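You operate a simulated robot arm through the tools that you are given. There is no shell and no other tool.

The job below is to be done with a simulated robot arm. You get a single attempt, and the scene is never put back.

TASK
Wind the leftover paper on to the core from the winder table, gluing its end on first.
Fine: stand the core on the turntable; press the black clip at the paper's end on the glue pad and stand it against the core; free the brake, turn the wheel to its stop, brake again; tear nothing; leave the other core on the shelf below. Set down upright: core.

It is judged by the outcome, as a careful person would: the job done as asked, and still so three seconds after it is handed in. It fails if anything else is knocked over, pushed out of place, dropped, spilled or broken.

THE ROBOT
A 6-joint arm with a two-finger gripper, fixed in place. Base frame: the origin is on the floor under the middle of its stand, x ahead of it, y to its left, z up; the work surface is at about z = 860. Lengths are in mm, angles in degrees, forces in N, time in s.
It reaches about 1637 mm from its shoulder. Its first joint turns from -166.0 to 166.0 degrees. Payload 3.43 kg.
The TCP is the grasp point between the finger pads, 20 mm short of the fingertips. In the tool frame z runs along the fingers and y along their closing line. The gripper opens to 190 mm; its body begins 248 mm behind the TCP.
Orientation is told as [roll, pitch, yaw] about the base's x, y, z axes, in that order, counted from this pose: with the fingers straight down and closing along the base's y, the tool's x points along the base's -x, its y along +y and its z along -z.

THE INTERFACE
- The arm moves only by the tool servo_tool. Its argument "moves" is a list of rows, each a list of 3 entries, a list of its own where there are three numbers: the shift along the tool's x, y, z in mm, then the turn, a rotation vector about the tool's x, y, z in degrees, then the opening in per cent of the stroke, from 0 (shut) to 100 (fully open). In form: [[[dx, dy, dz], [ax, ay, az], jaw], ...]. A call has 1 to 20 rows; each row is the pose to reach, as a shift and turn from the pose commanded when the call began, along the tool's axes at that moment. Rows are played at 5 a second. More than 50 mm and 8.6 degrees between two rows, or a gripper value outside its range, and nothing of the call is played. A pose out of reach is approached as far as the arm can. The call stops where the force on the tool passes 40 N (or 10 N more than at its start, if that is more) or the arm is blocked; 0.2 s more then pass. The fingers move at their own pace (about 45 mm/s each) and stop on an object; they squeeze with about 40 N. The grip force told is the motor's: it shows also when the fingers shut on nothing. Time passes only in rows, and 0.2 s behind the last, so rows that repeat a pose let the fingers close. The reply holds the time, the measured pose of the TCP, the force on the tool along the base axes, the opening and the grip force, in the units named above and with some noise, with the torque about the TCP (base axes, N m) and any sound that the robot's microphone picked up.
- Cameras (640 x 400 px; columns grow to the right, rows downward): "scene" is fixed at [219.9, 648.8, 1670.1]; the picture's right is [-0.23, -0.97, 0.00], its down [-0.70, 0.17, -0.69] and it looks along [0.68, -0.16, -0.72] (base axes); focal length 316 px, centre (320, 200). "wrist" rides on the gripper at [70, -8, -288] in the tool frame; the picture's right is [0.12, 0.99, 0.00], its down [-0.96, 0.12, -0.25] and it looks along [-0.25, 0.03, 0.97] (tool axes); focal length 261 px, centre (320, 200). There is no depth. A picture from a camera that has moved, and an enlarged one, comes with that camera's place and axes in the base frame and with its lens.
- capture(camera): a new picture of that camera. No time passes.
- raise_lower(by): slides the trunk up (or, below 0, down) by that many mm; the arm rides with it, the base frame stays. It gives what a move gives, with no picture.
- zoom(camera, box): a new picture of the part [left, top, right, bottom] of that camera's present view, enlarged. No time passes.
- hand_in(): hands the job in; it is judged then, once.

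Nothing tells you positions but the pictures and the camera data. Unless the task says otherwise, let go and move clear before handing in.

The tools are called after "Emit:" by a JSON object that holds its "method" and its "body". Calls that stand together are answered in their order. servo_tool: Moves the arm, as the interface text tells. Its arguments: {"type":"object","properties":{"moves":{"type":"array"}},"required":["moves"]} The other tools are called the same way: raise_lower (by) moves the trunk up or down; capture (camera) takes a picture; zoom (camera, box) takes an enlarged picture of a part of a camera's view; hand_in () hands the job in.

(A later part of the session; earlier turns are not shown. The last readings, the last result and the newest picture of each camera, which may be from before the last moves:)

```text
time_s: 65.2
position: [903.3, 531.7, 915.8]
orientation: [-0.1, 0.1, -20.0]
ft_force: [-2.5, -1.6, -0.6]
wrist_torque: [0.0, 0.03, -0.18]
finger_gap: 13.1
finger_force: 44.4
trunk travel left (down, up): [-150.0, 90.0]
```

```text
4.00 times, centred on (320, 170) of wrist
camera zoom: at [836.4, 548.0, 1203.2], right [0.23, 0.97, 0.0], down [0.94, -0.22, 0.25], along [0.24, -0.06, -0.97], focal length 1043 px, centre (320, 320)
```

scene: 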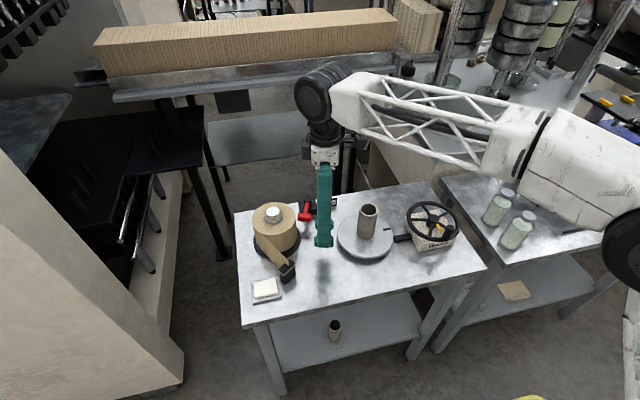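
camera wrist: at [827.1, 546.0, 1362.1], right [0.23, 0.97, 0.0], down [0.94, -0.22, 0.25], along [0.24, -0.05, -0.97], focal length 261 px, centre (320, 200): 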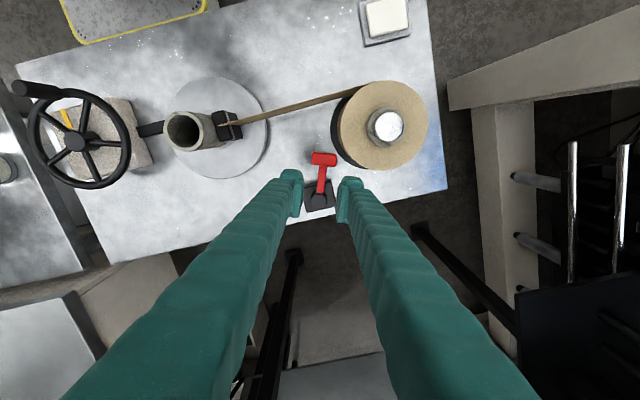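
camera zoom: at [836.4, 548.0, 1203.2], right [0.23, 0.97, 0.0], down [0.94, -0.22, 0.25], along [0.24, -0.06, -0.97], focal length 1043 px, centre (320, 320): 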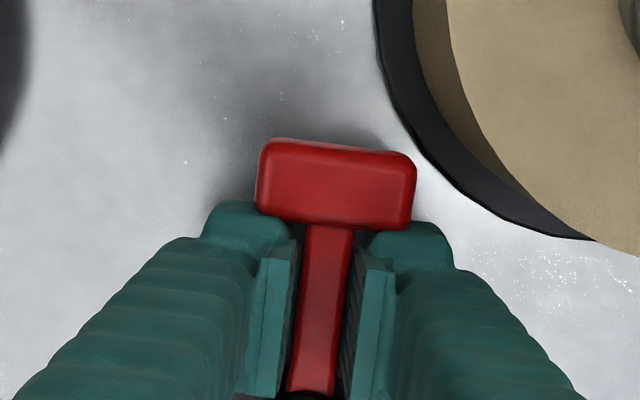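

Gripped. Swinging it a little away from the roll now.

Emit:
{"method": "servo_tool", "body": {"moves": [[[-0.05, -2, 0], [0, 0, -3], 3], [[-0.2, -3.97, 0], [0, 0, -6], 3], [[-0.47, -5.94, 0], [0, 0, -9], 3], [[-0.83, -7.9, 0], [0, 0, -12], 3], [[-0.83, -7.9, 0], [0, 0, -12], 3]]}}

Emit:
{"method": "zoom", "body": {"camera": "wrist", "box": [260, 120, 380, 220]}}

```text
time_s: 66.4
position: [901.9, 523.2, 915.8]
orientation: [-0.1, 0.1, -8.0]
ft_force: [-3.8, -8.5, -4.9]
wrist_torque: [-0.08, 0.06, -0.29]
finger_gap: 13.3
finger_force: 45.0
trunk travel left (down, up): [-150.0, 90.0]
```

```text
4.00 times, centred on (320, 170) of wrist
camera zoom: at [832.6, 525.5, 1203.2], right [0.02, 1.0, 0.0], down [0.97, -0.02, 0.25], along [0.25, -0.01, -0.97], focal length 1043 px, centre (320, 320)
```

zoom: 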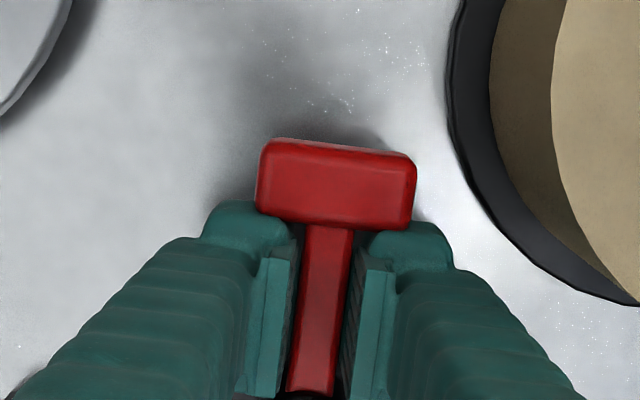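

The lever swings with light force. I'll continue in the same direction until it reaches its stop.

Emit:
{"method": "servo_tool", "body": {"moves": [[[-0.05, -2, 0], [0, 0, -3], 3], [[-0.2, -3.97, 0], [0, 0, -6], 3], [[-0.47, -5.94, 0], [0, 0, -9], 3], [[-0.83, -7.9, 0], [0, 0, -12], 3], [[-1.29, -9.84, 0], [0, 0, -15], 3], [[-1.86, -11.74, 0], [0, 0, -18], 3], [[-1.86, -11.74, 0], [0, 0, -18], 3]]}}

Emit:
{"method": "zoom", "body": {"camera": "wrist", "box": [260, 120, 380, 220]}}

Emit:
{"method": "zoom", "body": {"camera": "scene", "box": [280, 170, 380, 250]}}

```text
time_s: 68.0
position: [901.3, 510.8, 915.5]
orientation: [-0.2, 0.3, 10.1]
ft_force: [-13.1, -14.6, -13.4]
wrist_torque: [-0.13, 0.13, -0.52]
finger_gap: 13.2
finger_force: 44.8
trunk travel left (down, up): [-150.0, 90.0]
```

```text
4.00 times, centred on (320, 170) of wrist
camera zoom: at [836.0, 491.5, 1203.3], right [-0.29, 0.96, 0.0], down [0.93, 0.28, 0.24], along [0.23, 0.07, -0.97], focal length 1043 px, centre (320, 320)
```

zoom: 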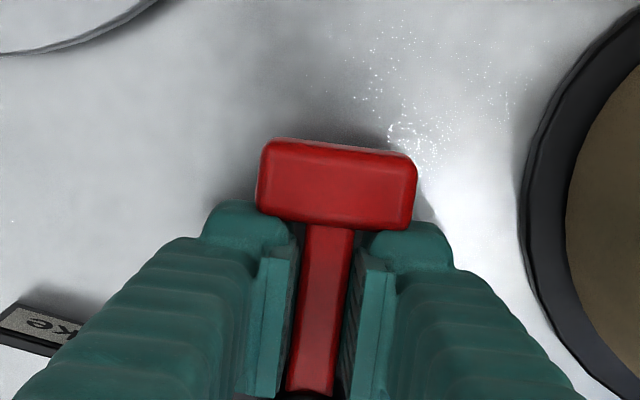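

```text
5.00 times, centred on (330, 210) of scene
camera zoom: at [219.9, 648.8, 1670.1], right [-0.23, -0.97, 0.0], down [-0.7, 0.17, -0.69], along [0.68, -0.16, -0.72], focal length 1578 px, centre (270, 150)
```

zoom: 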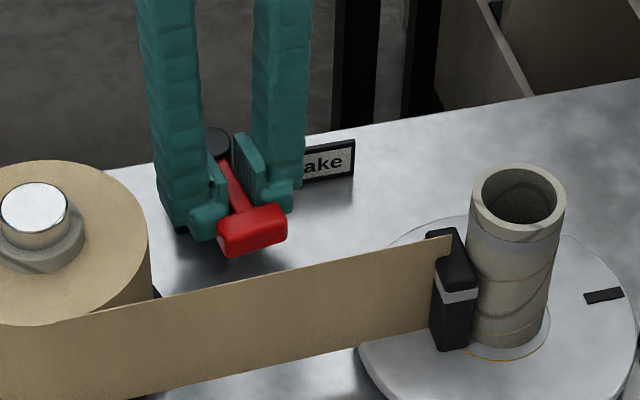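

The lever is turning but side forces are building, probably from a slightly wrong pivot estimate. I'll slacken the grip to release that stress and see whether the lever stays put.

Emit:
{"method": "servo_tool", "body": {"moves": [[[0, 0, 0], [0, 0, 0], 8], [[0, 0, 0], [0, 0, 0], 12], [[0, 0, 0], [0, 0, 0], 12], [[0, 0, 0], [0, 0, 0], 12]]}}

Emit:
{"method": "zoom", "body": {"camera": "wrist", "box": [260, 120, 380, 220]}}

```text
time_s: 69.0
position: [902.3, 511.7, 917.2]
orientation: [0.0, 0.1, 10.0]
ft_force: [6.2, 1.2, 1.2]
wrist_torque: [0.02, 0.0, -0.12]
finger_gap: 22.2
finger_force: 0.1
trunk travel left (down, up): [-150.0, 90.0]
```

```text
4.00 times, centred on (320, 170) of wrist
camera zoom: at [836.1, 491.7, 1203.8], right [-0.29, 0.96, 0.0], down [0.93, 0.28, 0.25], along [0.24, 0.07, -0.97], focal length 1043 px, centre (320, 320)
```

zoom: 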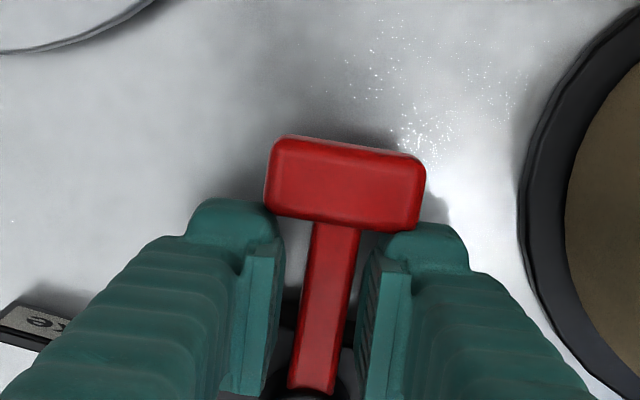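

Emit:
{"method": "servo_tool", "body": {"moves": [[[-3, 0, 0], [0, 0, 0], 12], [[-3.1, -2.44, 0], [0, 0, -4], 12], [[-3.34, -4.87, 0], [0, 0, -8], 12], [[-3.76, -7.28, 0], [0, 0, -12], 12], [[-4.36, -9.65, 0], [0, 0, -16], 12], [[-4.36, -9.65, 0], [0, 0, -16], 12]]}}

Emit:
{"method": "zoom", "body": {"camera": "wrist", "box": [260, 120, 380, 220]}}

```text
time_s: 70.4
position: [906.4, 503.7, 916.6]
orientation: [0.0, 0.1, 26.2]
ft_force: [0.1, 2.2, 1.0]
wrist_torque: [0.03, 0.0, 0.0]
finger_gap: 23.5
finger_force: 0.8
trunk travel left (down, up): [-150.0, 90.0]
```

```text
4.00 times, centred on (320, 170) of wrist
camera zoom: at [849.8, 465.5, 1203.5], right [-0.54, 0.84, 0.0], down [0.81, 0.53, 0.25], along [0.21, 0.13, -0.97], focal length 1043 px, centre (320, 320)
```

zoom: 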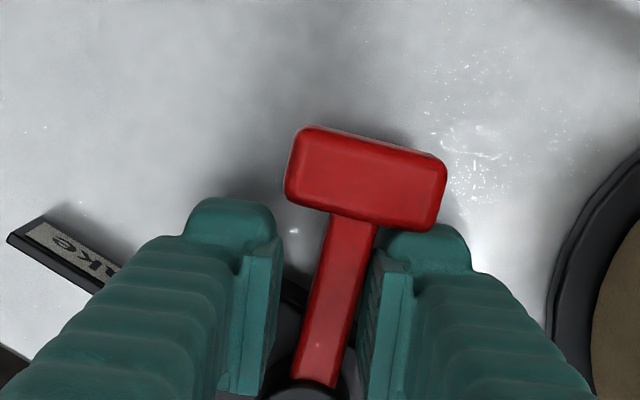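

The lever follows the finger with only about 2 N of resistance. I'll continue pushing round.

Emit:
{"method": "servo_tool", "body": {"moves": [[[-0.1, -2.44, 0], [0, 0, -4], 12], [[-0.34, -4.87, 0], [0, 0, -8], 12], [[-0.76, -7.28, 0], [0, 0, -12], 12], [[-1.36, -9.65, 0], [0, 0, -16], 12], [[-2.1, -11.97, 0], [0, 0, -20], 12], [[-2.1, -11.97, 0], [0, 0, -20], 12]]}}

Emit:
{"method": "zoom", "body": {"camera": "wrist", "box": [260, 120, 380, 220]}}

Emit:
{"method": "zoom", "body": {"camera": "scene", "box": [280, 170, 380, 250]}}

```text
time_s: 71.8
position: [913.7, 494.0, 917.1]
orientation: [0.0, 0.0, 46.1]
ft_force: [-1.4, 1.1, 0.0]
wrist_torque: [-0.02, 0.04, -0.05]
finger_gap: 23.7
finger_force: 1.0
trunk travel left (down, up): [-150.0, 90.0]
```

```text
4.00 times, centred on (320, 170) of wrist
camera zoom: at [873.9, 437.3, 1204.0], right [-0.8, 0.6, 0.0], down [0.58, 0.77, 0.25], along [0.15, 0.2, -0.97], focal length 1043 px, centre (320, 320)
```

zoom: 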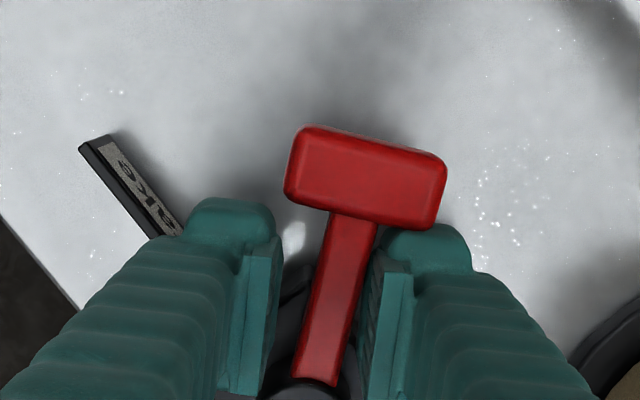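

```text
5.00 times, centred on (330, 210) of scene
camera zoom: at [219.9, 648.8, 1670.1], right [-0.23, -0.97, 0.0], down [-0.7, 0.17, -0.69], along [0.68, -0.16, -0.72], focal length 1578 px, centre (270, 150)
```

zoom: 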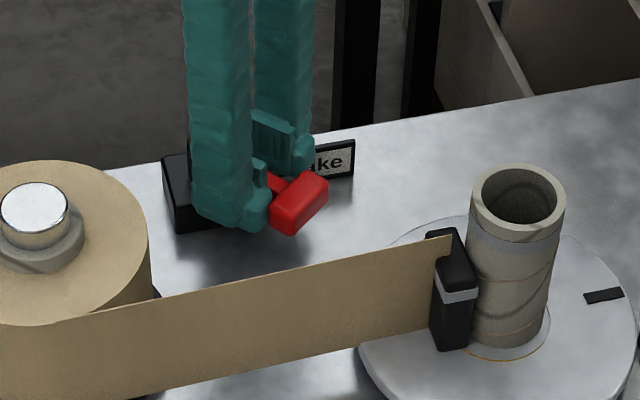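

Emit:
{"method": "servo_tool", "body": {"moves": [[[-0.1, -2.44, 0], [0, 0, -4], 12], [[-0.34, -4.87, 0], [0, 0, -8], 12], [[-0.76, -7.28, 0], [0, 0, -12], 12], [[-1.36, -9.65, 0], [0, 0, -16], 12], [[-1.36, -9.65, 0], [0, 0, -16], 12]]}}

Emit:
{"method": "zoom", "body": {"camera": "wrist", "box": [260, 120, 380, 220]}}

```text
time_s: 72.8
position: [922.5, 494.8, 917.3]
orientation: [0.3, -0.4, 60.0]
ft_force: [-7.7, 41.9, -0.5]
wrist_torque: [0.52, -0.28, -1.39]
finger_gap: 38.7
finger_force: 14.0
trunk travel left (down, up): [-150.0, 90.0]
stopped in row 4: the force on the tool passed its limit at 44 N (the readings are from after the stop); the commanded pose is now the measured one
```

```text
4.00 times, centred on (320, 170) of wrist
camera zoom: at [895.1, 426.9, 1203.3], right [-0.92, 0.39, 0.0], down [0.38, 0.89, 0.25], along [0.1, 0.24, -0.97], focal length 1043 px, centre (320, 320)
```

zoom: 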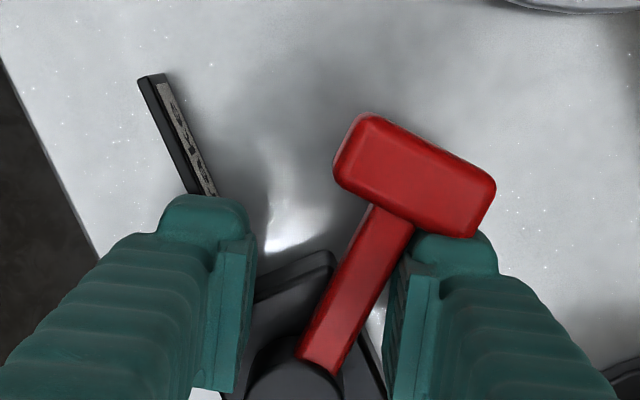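

The lever hit its stop after about a 60° swing, so the brake should be free. I'll back off, open slightly and rise to verify that it stays there.

Emit:
{"method": "servo_tool", "body": {"moves": [[[0, 3, 0], [0, 0, 2], 20], [[0, 6, 0], [0, 0, 4], 22], [[0, 6, 0], [0, 0, 4], 22], [[0, 6, 0], [0, 0, 4], 22]]}}

Emit:
{"method": "zoom", "body": {"camera": "wrist", "box": [260, 120, 380, 220]}}

```text
time_s: 73.4
position: [923.1, 490.7, 917.3]
orientation: [0.1, -0.7, 55.8]
ft_force: [14.3, 26.2, -3.5]
wrist_torque: [0.5, -0.07, -1.09]
finger_gap: 44.9
finger_force: 2.3
trunk travel left (down, up): [-150.0, 90.0]
stopped in row 3: the force on the tool passed its limit at 53 N (the readings are from after the stop); the commanded pose is now the measured one
```

```text
4.00 times, centred on (320, 170) of wrist
camera zoom: at [890.4, 424.9, 1203.3], right [-0.89, 0.46, 0.0], down [0.44, 0.86, 0.26], along [0.12, 0.23, -0.97], focal length 1043 px, centre (320, 320)
```

zoom: 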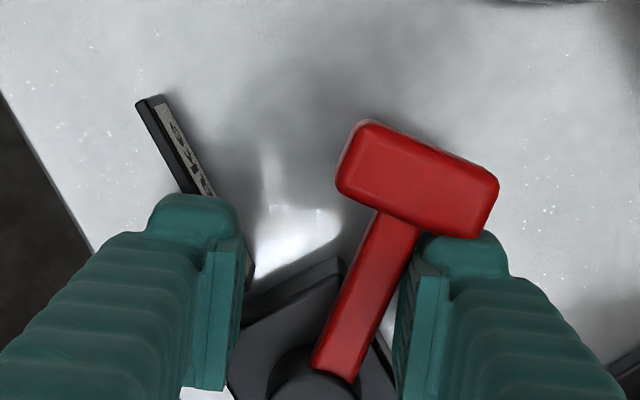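

The right fingertip is wedged between the lever arm and the handle rather than the lever moving further. I'll ease toward the post and unwind the twist in small steps.

Emit:
{"method": "servo_tool", "body": {"moves": [[[-2, 0.5, 0], [0, 0, 1.5], 24], [[-4, 1, 0], [0, 0, 3], 24], [[-6, 2, 0], [0, 0, 4.5], 24], [[-6, 2, 0], [0, 0, 4.5], 24]]}}

Emit:
{"method": "zoom", "body": {"camera": "wrist", "box": [260, 120, 380, 220]}}

```text
time_s: 74.4
position: [922.2, 494.2, 919.8]
orientation: [0.0, -0.3, 51.3]
ft_force: [0.8, -0.4, 0.3]
wrist_torque: [0.03, -0.01, 0.02]
finger_gap: 45.5
finger_force: 0.0
trunk travel left (down, up): [-150.0, 90.0]
```

```text
4.00 times, centred on (320, 170) of wrist
camera zoom: at [886.1, 431.7, 1205.1], right [-0.85, 0.53, 0.0], down [0.51, 0.82, 0.25], along [0.13, 0.22, -0.97], focal length 1043 px, centre (320, 320)
```

zoom: 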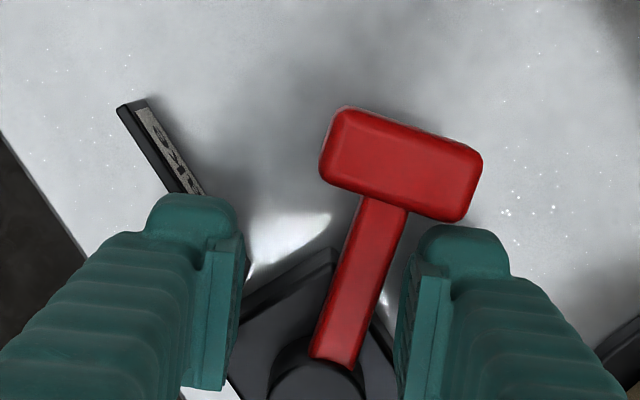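

Emit:
{"method": "servo_tool", "body": {"moves": [[[0, 2, 0], [0, 0, 3], 24], [[0.5, 4, 0], [0, 0, 6], 24], [[0.5, 6, 0], [0, 0, 9], 24], [[0.5, 6, 0], [0, 0, 9], 24]]}}

Emit:
{"method": "zoom", "body": {"camera": "wrist", "box": [260, 120, 380, 220]}}

Emit:
{"method": "zoom", "body": {"camera": "scene", "box": [280, 160, 370, 230]}}

```text
time_s: 75.4
position: [917.9, 498.2, 918.2]
orientation: [0.1, -0.5, 42.3]
ft_force: [0.0, -0.3, -0.2]
wrist_torque: [0.02, 0.02, 0.01]
finger_gap: 45.5
finger_force: 0.0
trunk travel left (down, up): [-150.0, 90.0]
```

```text
4.00 times, centred on (320, 170) of wrist
camera zoom: at [872.0, 442.5, 1204.5], right [-0.76, 0.65, 0.0], down [0.63, 0.73, 0.25], along [0.17, 0.19, -0.97], focal length 1043 px, centre (320, 320)
```

zoom: 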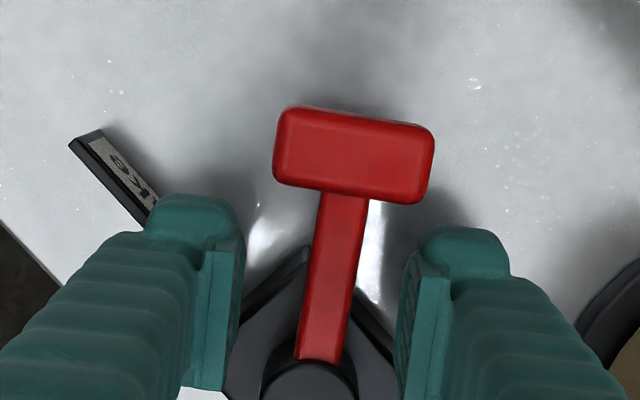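

```text
5.71 times, centred on (325, 195) of scene
camera zoom: at [219.9, 648.8, 1670.1], right [-0.23, -0.97, 0.0], down [-0.7, 0.17, -0.69], along [0.68, -0.16, -0.72], focal length 1804 px, centre (291, 229)
```

zoom: 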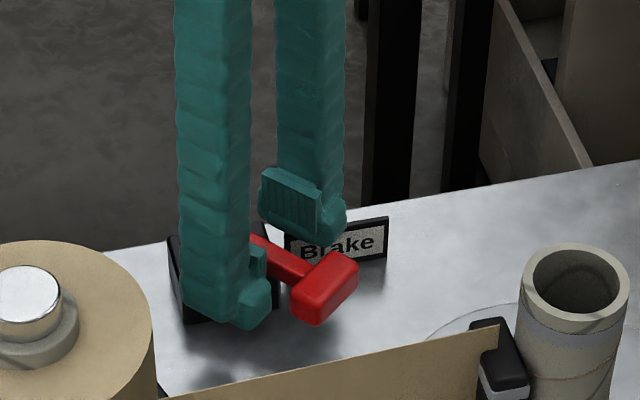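

The lever rests at its new stop clear of the fingers, and the label hasn't moved. I'll rise straight up.

Emit:
{"method": "servo_tool", "body": {"moves": [[[0, 0, -15], [0, 0, 0], 24], [[0, 0, -35], [0, 0, 0], 24], [[0, 0, -65], [0, 0, 0], 24], [[0, 0, -100], [0, 0, 0], 24], [[0, 0, -140], [0.1, 0.4, 0], 30], [[0, 0, -140], [0.1, 0.4, 0], 30]]}}

Emit:
{"method": "capture", "body": {"camera": "wrist"}}

Emit:
{"method": "zoom", "body": {"camera": "scene", "box": [230, 170, 480, 300]}}

```text
time_s: 76.8
position: [917.4, 496.1, 1059.4]
orientation: [-0.1, -0.1, 42.3]
ft_force: [0.3, 0.2, -0.7]
wrist_torque: [0.01, 0.03, 0.01]
finger_gap: 57.1
finger_force: 0.1
trunk travel left (down, up): [-150.0, 90.0]
```

```text
taken
camera wrist: at [872.7, 443.2, 1345.5], right [-0.76, 0.65, 0.0], down [0.63, 0.73, 0.25], along [0.16, 0.19, -0.97], focal length 261 px, centre (320, 200)
```

wrist: 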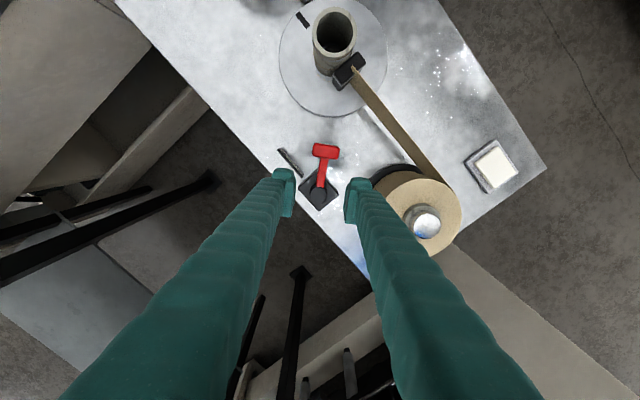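

```text
2.56 times, centred on (355, 235) of scene
camera zoom: at [219.9, 648.8, 1670.1], right [-0.23, -0.97, 0.0], down [-0.7, 0.17, -0.69], along [0.68, -0.16, -0.72], focal length 808 px, centre (230, 110)
```

zoom: 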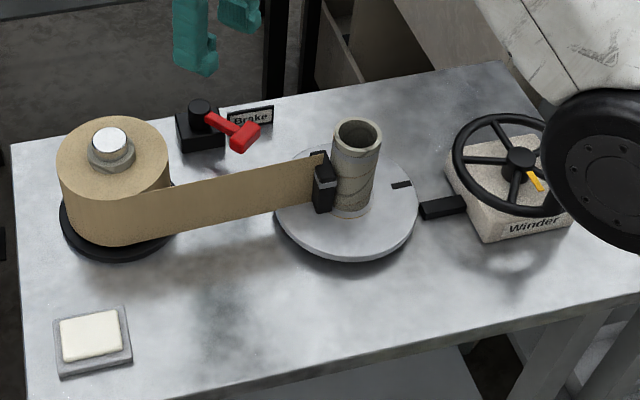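

The brake is freed and the clip and core are undisturbed. Next I'll move over the wheel and look at its knob and markings from above.

Emit:
{"method": "servo_tool", "body": {"moves": [[[38, -12, -10], [0, 0, 4.7], 35], [[75, -24, -20], [0, 0, 9.4], 40], [[112, -36, -20], [0, 0, 14.1], 40], [[150, -48, -20], [0, 0, 18.8], 40], [[187, -60, -20], [0, 0, 23.5], 40], [[225, -71, -20], [0, 0, 28.2], 40], [[262, -83, -20], [0, 0, 32.9], 40], [[300, -95, -20], [0, 0, 37.6], 40], [[337, -107, -20], [0, 0, 42.3], 40], [[337, -107, -20], [0, 0, 42.3], 40]]}}

Emit:
{"method": "capture", "body": {"camera": "wrist"}}

Emit:
{"method": "zoom", "body": {"camera": "wrist", "box": [230, 110, 390, 210]}}

Emit:
{"method": "zoom", "body": {"camera": "scene", "box": [390, 190, 470, 260]}}

```text
time_s: 79.0
position: [740.2, 193.0, 1079.7]
orientation: [-0.1, 0.0, -0.1]
ft_force: [-0.3, 0.2, 0.8]
wrist_torque: [0.04, -0.03, -0.01]
finger_gap: 75.9
finger_force: 0.0
trunk travel left (down, up): [-150.0, 90.0]
```

```text
taken
camera wrist: at [671.0, 183.6, 1365.9], right [-0.12, 0.99, 0.0], down [0.96, 0.12, 0.25], along [0.25, 0.03, -0.97], focal length 261 px, centre (320, 200)
```

wrist: 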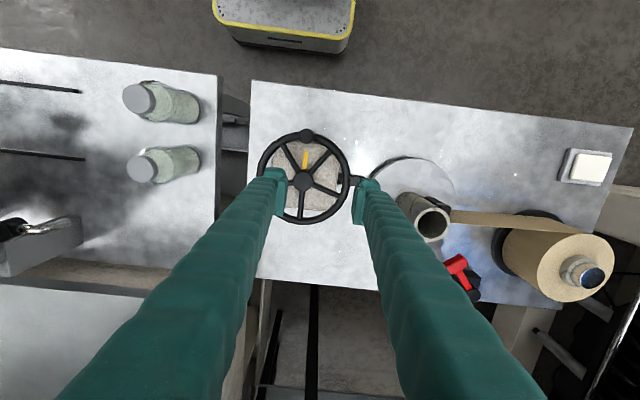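

```text
4.00 times, centred on (310, 160) of wrist
camera zoom: at [671.0, 183.6, 1365.9], right [-0.12, 0.99, 0.0], down [0.96, 0.12, 0.25], along [0.25, 0.03, -0.97], focal length 1043 px, centre (360, 360)
```

zoom: 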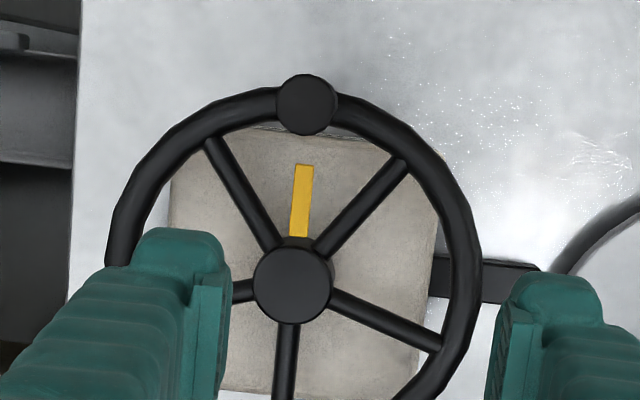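

```text
5.71 times, centred on (430, 225) of scene
camera zoom: at [219.9, 648.8, 1670.1], right [-0.23, -0.97, 0.0], down [-0.7, 0.17, -0.69], along [0.68, -0.16, -0.72], focal length 1804 px, centre (-309, 57)
```

zoom: 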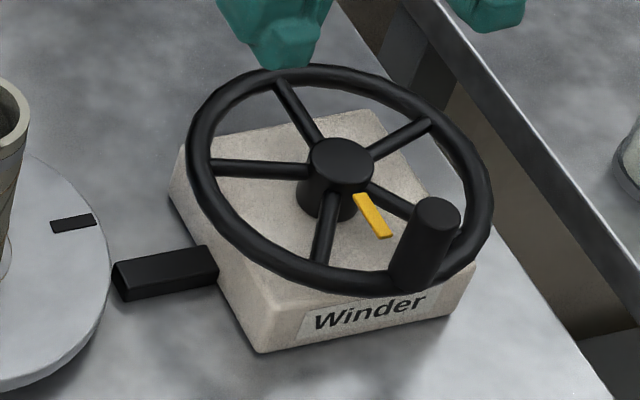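

The knob top is at about (679, 166, 978), with the hub at (752, 166) and a 73 mm radius, and the knob lines up with the yellow mark. I'll go over the knob and check alignment before lowering.

Emit:
{"method": "servo_tool", "body": {"moves": [[[20, -9, 0], [0, 0, 0], 35], [[40, -18, 0], [0, 0, 0], 30], [[62, -26.5, 0], [0, 0, 0], 30], [[62, -26.5, 30], [0, 0, 0], 30], [[62, -26.5, 60], [0, 0, 0], 30], [[62, -26.5, 70], [0, 0, 0], 30], [[62, -26.5, 70], [0, 0, 0], 30]]}}

Emit:
{"method": "zoom", "body": {"camera": "wrist", "box": [250, 130, 390, 240]}}

Emit:
{"method": "zoom", "body": {"camera": "scene", "box": [390, 180, 490, 260]}}

```text
time_s: 80.6
position: [677.7, 165.0, 1008.8]
orientation: [0.1, 0.0, 0.0]
ft_force: [0.1, -0.4, 0.1]
wrist_torque: [-0.02, 0.02, 0.0]
finger_gap: 56.8
finger_force: 0.0
trunk travel left (down, up): [-150.0, 90.0]
```

```text
3.64 times, centred on (320, 185) of wrist
camera zoom: at [609.5, 156.3, 1295.6], right [-0.12, 0.99, 0.0], down [0.96, 0.12, 0.25], along [0.25, 0.03, -0.97], focal length 948 px, centre (320, 254)
```

zoom: 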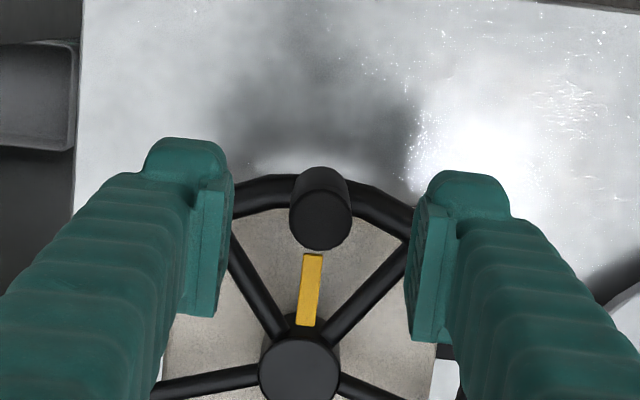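

```text
5.00 times, centred on (440, 220) of scene
camera zoom: at [219.9, 648.8, 1670.1], right [-0.23, -0.97, 0.0], down [-0.7, 0.17, -0.69], along [0.68, -0.16, -0.72], focal length 1578 px, centre (-280, 100)
```

zoom: 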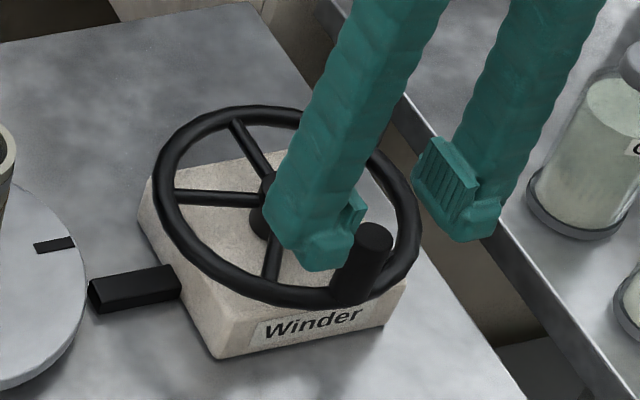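

Aligned within a millimetre. I'll lower so the fingertips stay just above the rim, and close on the knob.

Emit:
{"method": "servo_tool", "body": {"moves": [[[0, 0, 12], [0, 0, 0], 30], [[0, 0, 25], [0, 0, 0], 30], [[0, 0, 36], [0, 0, 0], 30], [[0, 0, 38], [0, 0, 0], 20], [[0, 0, 38], [0, 0, 0], 8], [[0, 0, 38], [0, 0, 0], 8], [[0, 0, 38], [0, 0, 0], 8], [[0, 0, 38], [0, 0, 0], 8]]}}

Emit:
{"method": "zoom", "body": {"camera": "wrist", "box": [250, 130, 390, 240]}}

Emit:
{"method": "zoom", "body": {"camera": "scene", "box": [390, 180, 490, 260]}}

```text
time_s: 82.4
position: [678.1, 165.3, 969.8]
orientation: [0.0, 0.0, 0.1]
ft_force: [-0.9, -0.5, -3.9]
wrist_torque: [0.01, 0.01, -0.02]
finger_gap: 20.6
finger_force: 44.9
trunk travel left (down, up): [-150.0, 90.0]
```

```text
3.64 times, centred on (320, 185) of wrist
camera zoom: at [609.7, 156.2, 1257.0], right [-0.12, 0.99, 0.0], down [0.96, 0.12, 0.25], along [0.25, 0.03, -0.97], focal length 948 px, centre (320, 254)
```

zoom: 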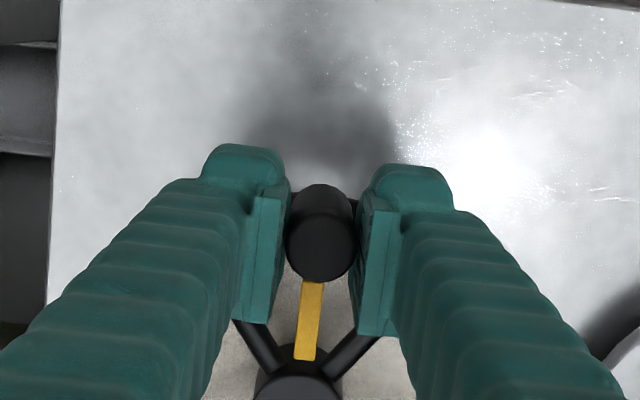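

```text
5.00 times, centred on (440, 220) of scene
camera zoom: at [219.9, 648.8, 1670.1], right [-0.23, -0.97, 0.0], down [-0.7, 0.17, -0.69], along [0.68, -0.16, -0.72], focal length 1578 px, centre (-280, 100)
```

zoom: 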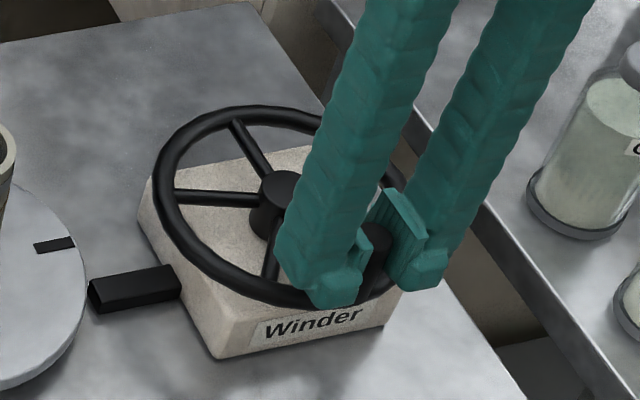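

The knob is gripped. I'll try a very small turn one way and look at the force and the turntable mark.

Emit:
{"method": "servo_tool", "body": {"moves": [[[-0.03, -2, 0], [0, 0, 0], 8], [[-0.12, -4.2, 0], [0, 0, 0], 8], [[-0.28, -6.4, 0], [0, 0, 0], 8], [[-0.28, -6.4, 0], [0, 0, 0], 8]]}}

Emit:
{"method": "zoom", "body": {"camera": "scene", "box": [330, 190, 420, 270]}}

```text
time_s: 83.4
position: [678.3, 159.2, 969.3]
orientation: [-0.1, 0.0, 0.0]
ft_force: [2.2, 1.5, -4.1]
wrist_torque: [0.02, -0.06, 0.07]
finger_gap: 20.7
finger_force: 44.7
trunk travel left (down, up): [-150.0, 90.0]
```

```text
5.00 times, centred on (375, 230) of scene
camera zoom: at [219.9, 648.8, 1670.1], right [-0.23, -0.97, 0.0], down [-0.7, 0.17, -0.69], along [0.68, -0.16, -0.72], focal length 1578 px, centre (45, 50)
```

zoom: 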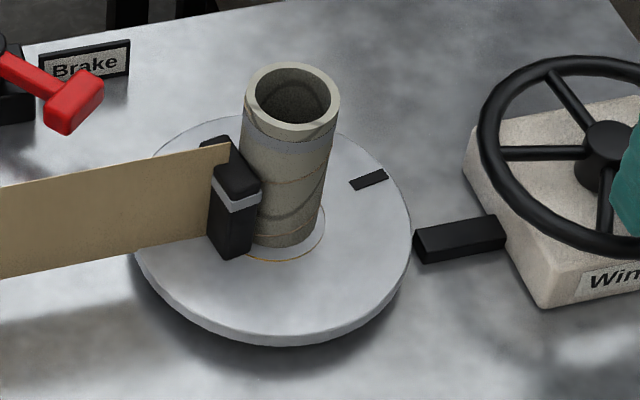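

Turning the knob this way moves the turntable so that the clip draws the paper onto the core, with almost no force. I'll continue in small steps, checking the paper and forces.

Emit:
{"method": "servo_tool", "body": {"moves": [[[-0.83, -6.31, 0], [0, 0, 0], 8], [[-2.21, -12.53, 0], [0, 0, 0], 8], [[-4.12, -18.6, 0], [0, 0, 0], 8], [[-6.56, -24.48, 0], [0, 0, 0], 8], [[-9.5, -30.13, 0], [0, 0, 0], 8], [[-9.5, -30.13, 0], [0, 0, 0], 8]]}}

Emit:
{"method": "zoom", "body": {"camera": "scene", "box": [230, 180, 470, 290]}}

Emit:
{"method": "zoom", "body": {"camera": "wrist", "box": [250, 130, 390, 240]}}

```text
time_s: 84.8
position: [687.7, 128.9, 971.8]
orientation: [-0.1, -0.1, 0.0]
ft_force: [-0.8, 4.5, 3.1]
wrist_torque: [0.04, 0.08, 0.22]
finger_gap: 20.6
finger_force: 44.3
trunk travel left (down, up): [-150.0, 90.0]
```

```text
2.67 times, centred on (350, 235) of scene
camera zoom: at [219.9, 648.8, 1670.1], right [-0.23, -0.97, 0.0], down [-0.7, 0.17, -0.69], along [0.68, -0.16, -0.72], focal length 842 px, centre (240, 107)
```

zoom: 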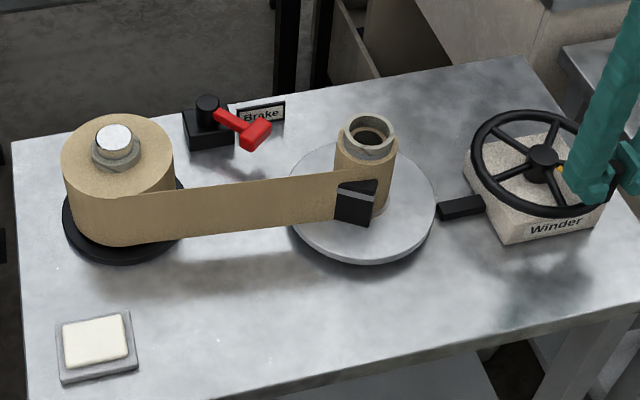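

```text
3.64 times, centred on (320, 185) of wrist
camera zoom: at [618.9, 120.3, 1257.0], right [-0.12, 0.99, 0.0], down [0.96, 0.12, 0.25], along [0.25, 0.03, -0.97], focal length 948 px, centre (320, 254)
```

zoom: 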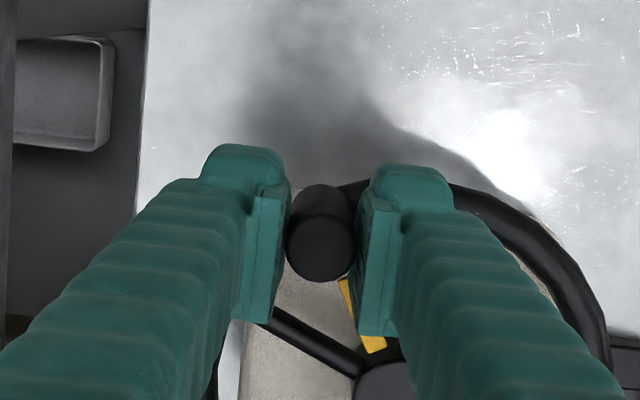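

The paper is winding on: the clip has gone round to the front and the paper wraps the core. I'll continue the turn in smooth small steps.

Emit:
{"method": "servo_tool", "body": {"moves": [[[-4.16, -6.41, 0], [0, 0, 0], 8], [[-8.97, -12.34, 0], [0, 0, 0], 8], [[-14.37, -17.75, 0], [0, 0, 0], 8], [[-20.31, -22.56, 0], [0, 0, 0], 8], [[-26.72, -26.72, 0], [0, 0, 0], 8], [[-26.72, -26.72, 0], [0, 0, 0], 8]]}}

Emit:
{"method": "zoom", "body": {"camera": "scene", "box": [230, 180, 470, 290]}}

Emit:
{"method": "zoom", "body": {"camera": "wrist", "box": [250, 130, 390, 240]}}

```text
time_s: 86.2
position: [717.2, 101.8, 970.7]
orientation: [0.0, 0.0, 0.0]
ft_force: [2.3, 3.8, -4.2]
wrist_torque: [0.07, 0.13, -0.08]
finger_gap: 20.6
finger_force: 45.1
trunk travel left (down, up): [-150.0, 90.0]
```

```text
2.67 times, centred on (350, 235) of scene
camera zoom: at [219.9, 648.8, 1670.1], right [-0.23, -0.97, 0.0], down [-0.7, 0.17, -0.69], along [0.68, -0.16, -0.72], focal length 842 px, centre (240, 107)
```

zoom: 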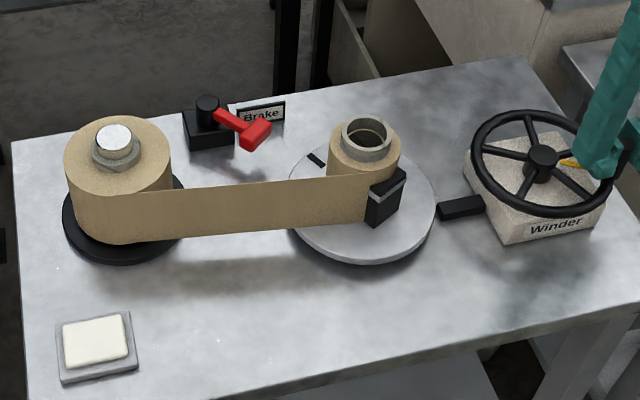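

```text
3.64 times, centred on (320, 185) of wrist
camera zoom: at [647.8, 93.1, 1257.1], right [-0.12, 0.99, 0.0], down [0.96, 0.12, 0.25], along [0.25, 0.03, -0.97], focal length 948 px, centre (320, 254)
```

zoom: 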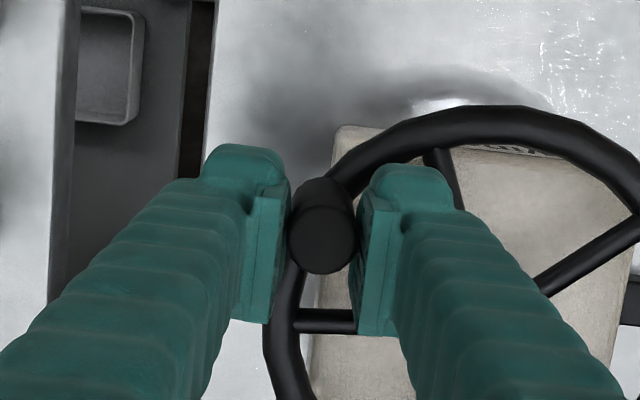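

Emit:
{"method": "servo_tool", "body": {"moves": [[[-6.81, -3.47, 0], [0, 0, 0], 8], [[-13.94, -6.21, 0], [0, 0, 0], 8], [[-21.32, -8.18, 0], [0, 0, 0], 8], [[-28.87, -9.38, 0], [0, 0, 0], 8], [[-36.5, -9.78, 0], [0, 0, 0], 8], [[-44.13, -9.38, 0], [0, 0, 0], 8], [[-51.68, -8.18, 0], [0, 0, 0], 8], [[-51.68, -8.18, 0], [0, 0, 0], 8]]}}

Emit:
{"method": "zoom", "body": {"camera": "scene", "box": [230, 180, 470, 290]}}

Emit:
{"method": "zoom", "body": {"camera": "wrist", "box": [250, 130, 390, 240]}}

```text
time_s: 88.0
position: [768.5, 91.5, 971.0]
orientation: [-0.1, -0.1, -0.2]
ft_force: [3.5, -5.5, 5.0]
wrist_torque: [-0.04, -0.07, -0.08]
finger_gap: 21.0
finger_force: 45.2
trunk travel left (down, up): [-150.0, 90.0]
```

```text
2.67 times, centred on (350, 235) of scene
camera zoom: at [219.9, 648.8, 1670.1], right [-0.23, -0.97, 0.0], down [-0.7, 0.17, -0.69], along [0.68, -0.16, -0.72], focal length 842 px, centre (240, 107)
```

zoom: 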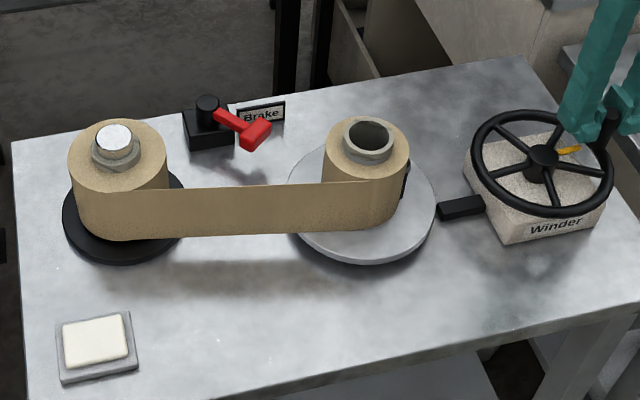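

```text
3.64 times, centred on (320, 185) of wrist
camera zoom: at [698.5, 83.0, 1257.1], right [-0.12, 0.99, 0.0], down [0.96, 0.11, 0.25], along [0.25, 0.03, -0.97], focal length 948 px, centre (320, 254)
```

zoom: 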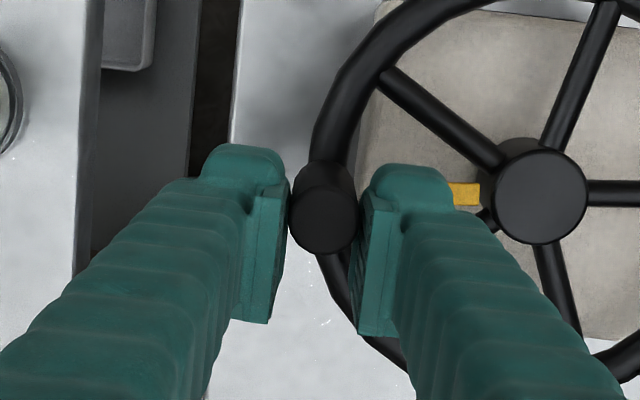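

Winding goes well, but the knob has slid about 6 mm along the smooth pads because I'm not turning the gripper with the wheel. I'll slacken, recentre on the knob and rotate the gripper so its pads push the knob squarely.

Emit:
{"method": "servo_tool", "body": {"moves": [[[0, 0, 0], [0, 0, 0], 14], [[4, 0, 0], [0, 0, 0], 16], [[8.3, 0, 0], [0, 0, 0], 16], [[8.3, 0, 0], [0, 0, -8], 16], [[8.3, 0, 0], [0, 0, -16], 16], [[8.3, 0, 0], [0, 0, -24], 16], [[8.3, 0, 0], [0, 0, -32], 16], [[8.3, 0, 0], [0, 0, -40], 16], [[8.3, 0, 0], [0, 0, -48], 16], [[8.3, 0, 0], [0, 0, -56], 16], [[8.3, 0, 0], [0, 0, -64], 16], [[8.3, 0, 0], [0, 0, -72], 16], [[8.3, 0, 0], [0, 0, -80], 16], [[8.3, 0, 0], [0, 0, -88], 16], [[8.3, 0, 0], [0, 0, -96], 16], [[8.3, 0, 0], [0, 0, -96], 16]]}}

Emit:
{"method": "zoom", "body": {"camera": "wrist", "box": [250, 130, 390, 240]}}

Emit:
{"method": "zoom", "body": {"camera": "scene", "box": [330, 170, 490, 280]}}

```text
time_s: 91.4
position: [758.8, 93.3, 970.1]
orientation: [0.0, 0.0, 96.1]
ft_force: [-0.3, 0.0, 0.0]
wrist_torque: [0.0, -0.04, -0.03]
finger_gap: 30.2
finger_force: 0.1
trunk travel left (down, up): [-150.0, 90.0]
```

```text
3.64 times, centred on (320, 185) of wrist
camera zoom: at [775.8, 23.7, 1257.0], right [-0.97, -0.22, 0.0], down [-0.22, 0.94, 0.25], along [-0.06, 0.24, -0.97], focal length 948 px, centre (320, 254)
```

zoom: 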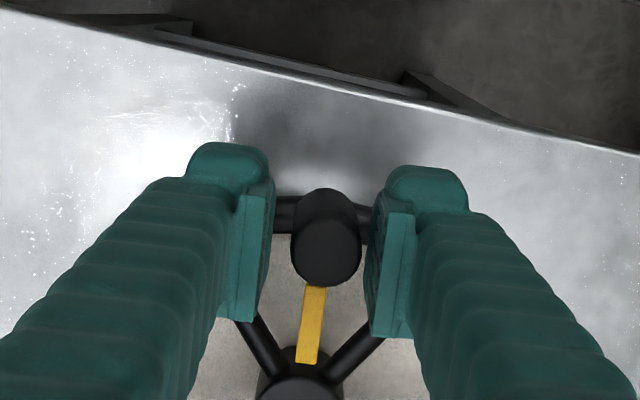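

```text
3.64 times, centred on (410, 225) of scene
camera zoom: at [219.9, 648.8, 1670.1], right [-0.23, -0.97, 0.0], down [-0.7, 0.17, -0.69], along [0.68, -0.16, -0.72], focal length 1148 px, centre (-7, 109)
```

zoom: 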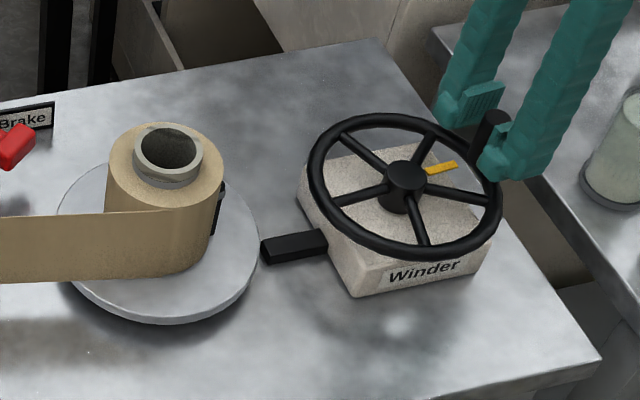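

The gripper now sits squared to the wheel again. I'll close on the knob and turn on, rotating the gripper together with the wheel.

Emit:
{"method": "servo_tool", "body": {"moves": [[[0, 0, 0], [0, 0, 0], 8], [[0, 0, 0], [0, 0, 0], 8], [[-0.4, -7.63, 0], [0, 0, -6], 8], [[-1.6, -15.18, 0], [0, 0, -12], 8], [[-3.57, -22.56, 0], [0, 0, -18], 8], [[-6.31, -29.69, 0], [0, 0, -24], 8], [[-9.78, -36.5, 0], [0, 0, -30], 8], [[-9.78, -36.5, 0], [0, 0, -30], 8]]}}

Emit:
{"method": "zoom", "body": {"camera": "wrist", "box": [250, 130, 390, 240]}}

Emit:
{"method": "zoom", "body": {"camera": "scene", "box": [230, 170, 480, 290]}}

```text
time_s: 93.2
position: [793.9, 106.7, 970.3]
orientation: [0.0, 0.0, 126.1]
ft_force: [3.3, -2.7, -20.7]
wrist_torque: [-0.03, -0.05, 0.01]
finger_gap: 20.7
finger_force: 44.6
trunk travel left (down, up): [-150.0, 90.0]
```

```text
3.64 times, centred on (320, 185) of wrist
camera zoom: at [843.7, 55.0, 1257.0], right [-0.73, -0.68, 0.0], down [-0.66, 0.71, 0.25], along [-0.17, 0.18, -0.97], focal length 948 px, centre (320, 254)
```

zoom: 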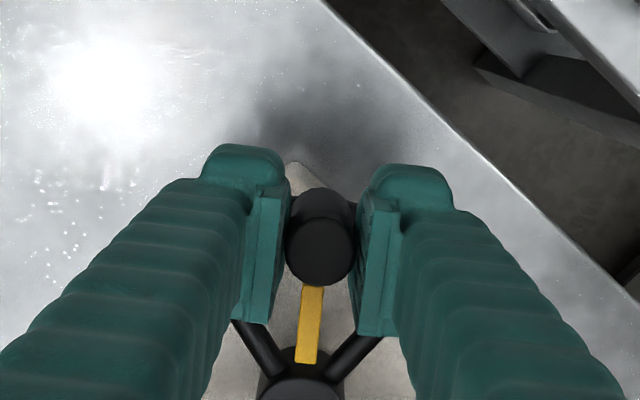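

```text
2.56 times, centred on (355, 230) of scene
camera zoom: at [219.9, 648.8, 1670.1], right [-0.23, -0.97, 0.0], down [-0.7, 0.17, -0.69], along [0.68, -0.16, -0.72], focal length 808 px, centre (230, 123)
```

zoom: 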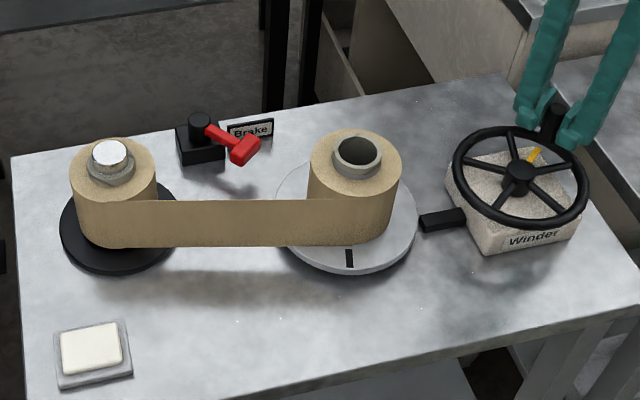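

Winding continues nicely and the left roll is shrinking. I'll carry on with the same combined turn.

Emit:
{"method": "servo_tool", "body": {"moves": [[[-0.4, -7.63, 0], [0, 0, -6], 8], [[-1.6, -15.18, 0], [0, 0, -12], 8], [[-3.57, -22.56, 0], [0, 0, -18], 8], [[-6.31, -29.69, 0], [0, 0, -24], 8], [[-9.78, -36.5, 0], [0, 0, -30], 8], [[-9.78, -36.5, 0], [0, 0, -30], 8]]}}

Emit:
{"method": "zoom", "body": {"camera": "wrist", "box": [250, 130, 390, 240]}}

Emit:
{"method": "zoom", "body": {"camera": "scene", "box": [230, 170, 480, 290]}}

```text
time_s: 94.6
position: [817.7, 137.7, 970.0]
orientation: [-0.1, 0.0, 156.1]
ft_force: [-14.7, 9.8, -4.5]
wrist_torque: [0.07, 0.1, -0.22]
finger_gap: 20.5
finger_force: 44.8
trunk travel left (down, up): [-150.0, 90.0]
```

```text
3.64 times, centred on (320, 185) of wrist
camera zoom: at [886.4, 115.5, 1257.2], right [-0.29, -0.96, 0.0], down [-0.93, 0.28, 0.25], along [-0.24, 0.07, -0.97], focal length 948 px, centre (320, 254)
```

zoom: 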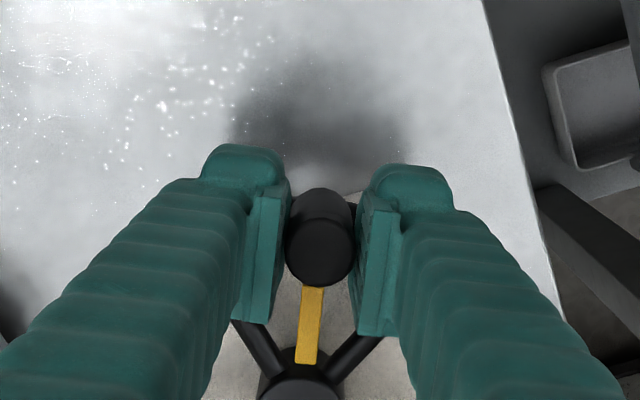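

```text
2.56 times, centred on (355, 230) of scene
camera zoom: at [219.9, 648.8, 1670.1], right [-0.23, -0.97, 0.0], down [-0.7, 0.17, -0.69], along [0.68, -0.16, -0.72], focal length 808 px, centre (230, 123)
```

zoom: 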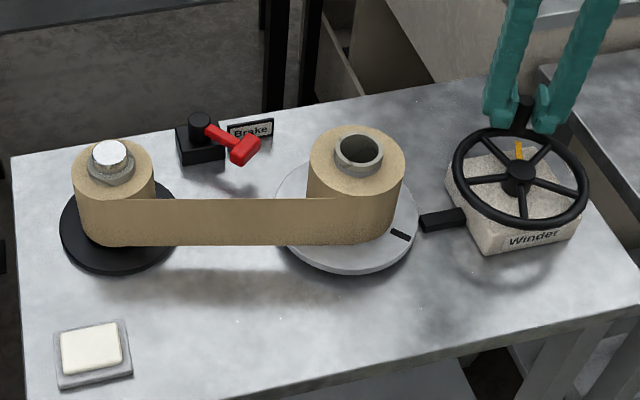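

Emit:
{"method": "servo_tool", "body": {"moves": [[[-1.9, -7.47, 0], [0, 0, -6], 8], [[-3.06, -14.87, 0], [0, 0, -12], 8], [[-5, -22.1, 0], [0, 0, -18], 8], [[-7.7, -29.1, 0], [0, 0, -24], 8], [[-11.1, -35.75, 0], [0, 0, -30], 8], [[-11.1, -35.75, 0], [0, 0, -30], 8]]}}

Emit:
{"method": "zoom", "body": {"camera": "wrist", "box": [250, 130, 390, 240]}}

Emit:
{"method": "zoom", "body": {"camera": "scene", "box": [230, 170, 480, 290]}}

```text
time_s: 95.2
position: [819.0, 139.6, 970.3]
orientation: [0.6, -0.1, 166.7]
ft_force: [-0.5, -42.7, 4.2]
wrist_torque: [-0.14, 0.48, 0.03]
finger_gap: 20.6
finger_force: 45.1
trunk travel left (down, up): [-150.0, 90.0]
stopped in row 3: the force on the tool passed its limit at 50 N (the readings are from after the stop); the commanded pose is now the measured one
```

```text
3.64 times, centred on (320, 185) of wrist
camera zoom: at [892.6, 134.7, 1257.1], right [-0.11, -0.99, 0.01], down [-0.96, 0.11, 0.25], along [-0.25, 0.02, -0.97], focal length 948 px, centre (320, 254)
```

zoom: 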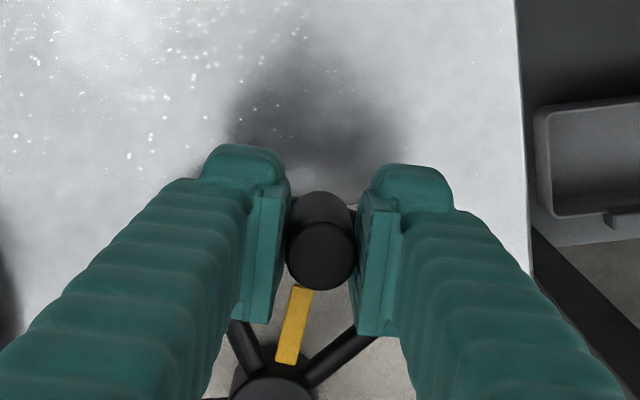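

```text
2.56 times, centred on (355, 230) of scene
camera zoom: at [219.9, 648.8, 1670.1], right [-0.23, -0.97, 0.0], down [-0.7, 0.17, -0.69], along [0.68, -0.16, -0.72], focal length 808 px, centre (230, 123)
```

zoom: 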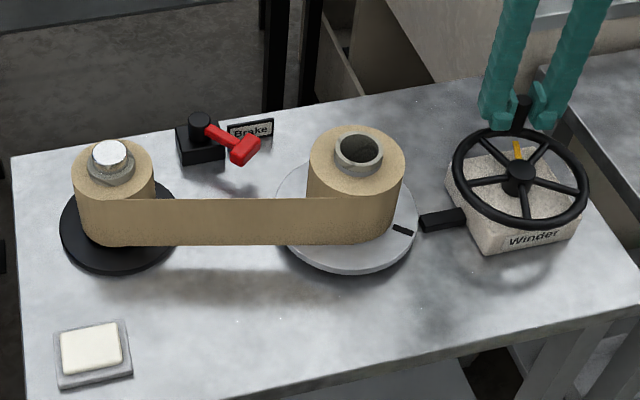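

The wheel came up hard against something near 160°, right where there was no resistance a few degrees earlier, so it is probably the stop. I'll slacken off, square up again and test gently to be sure it isn't a jam of the gripper.

Emit:
{"method": "servo_tool", "body": {"moves": [[[0, 0, 0], [0, 0, 0], 14], [[0, 0, 0], [0, 0, 0], 16], [[0, 0, 0], [0, 0, 4], 16], [[-1, 1, 0], [0, 0, 8], 16], [[-1, 1, 0], [0, 0, 8], 16]]}}

Emit:
{"method": "zoom", "body": {"camera": "wrist", "box": [250, 130, 390, 240]}}

Emit:
{"method": "zoom", "body": {"camera": "scene", "box": [320, 170, 480, 280]}}

```text
time_s: 96.4
position: [819.0, 145.7, 968.9]
orientation: [0.3, -0.1, 158.8]
ft_force: [0.4, -1.2, -0.1]
wrist_torque: [-0.01, 0.0, 0.02]
finger_gap: 31.3
finger_force: 0.6
trunk travel left (down, up): [-150.0, 90.0]
```

```text
3.64 times, centred on (320, 185) of wrist
camera zoom: at [889.8, 129.1, 1257.2], right [-0.25, -0.97, 0.01], down [-0.94, 0.24, 0.25], along [-0.24, 0.06, -0.97], focal length 948 px, centre (320, 254)
```

zoom: 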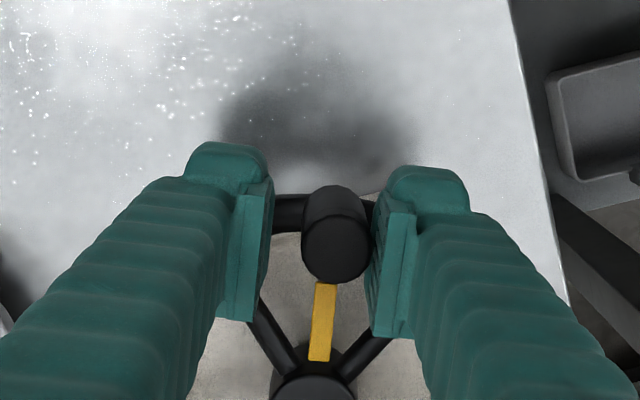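

```text
3.64 times, centred on (400, 225) of scene
camera zoom: at [219.9, 648.8, 1670.1], right [-0.23, -0.97, 0.0], down [-0.7, 0.17, -0.69], along [0.68, -0.16, -0.72], focal length 1148 px, centre (29, 109)
```

zoom: 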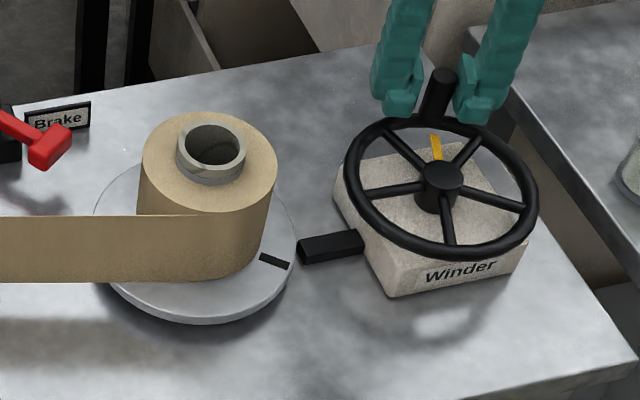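

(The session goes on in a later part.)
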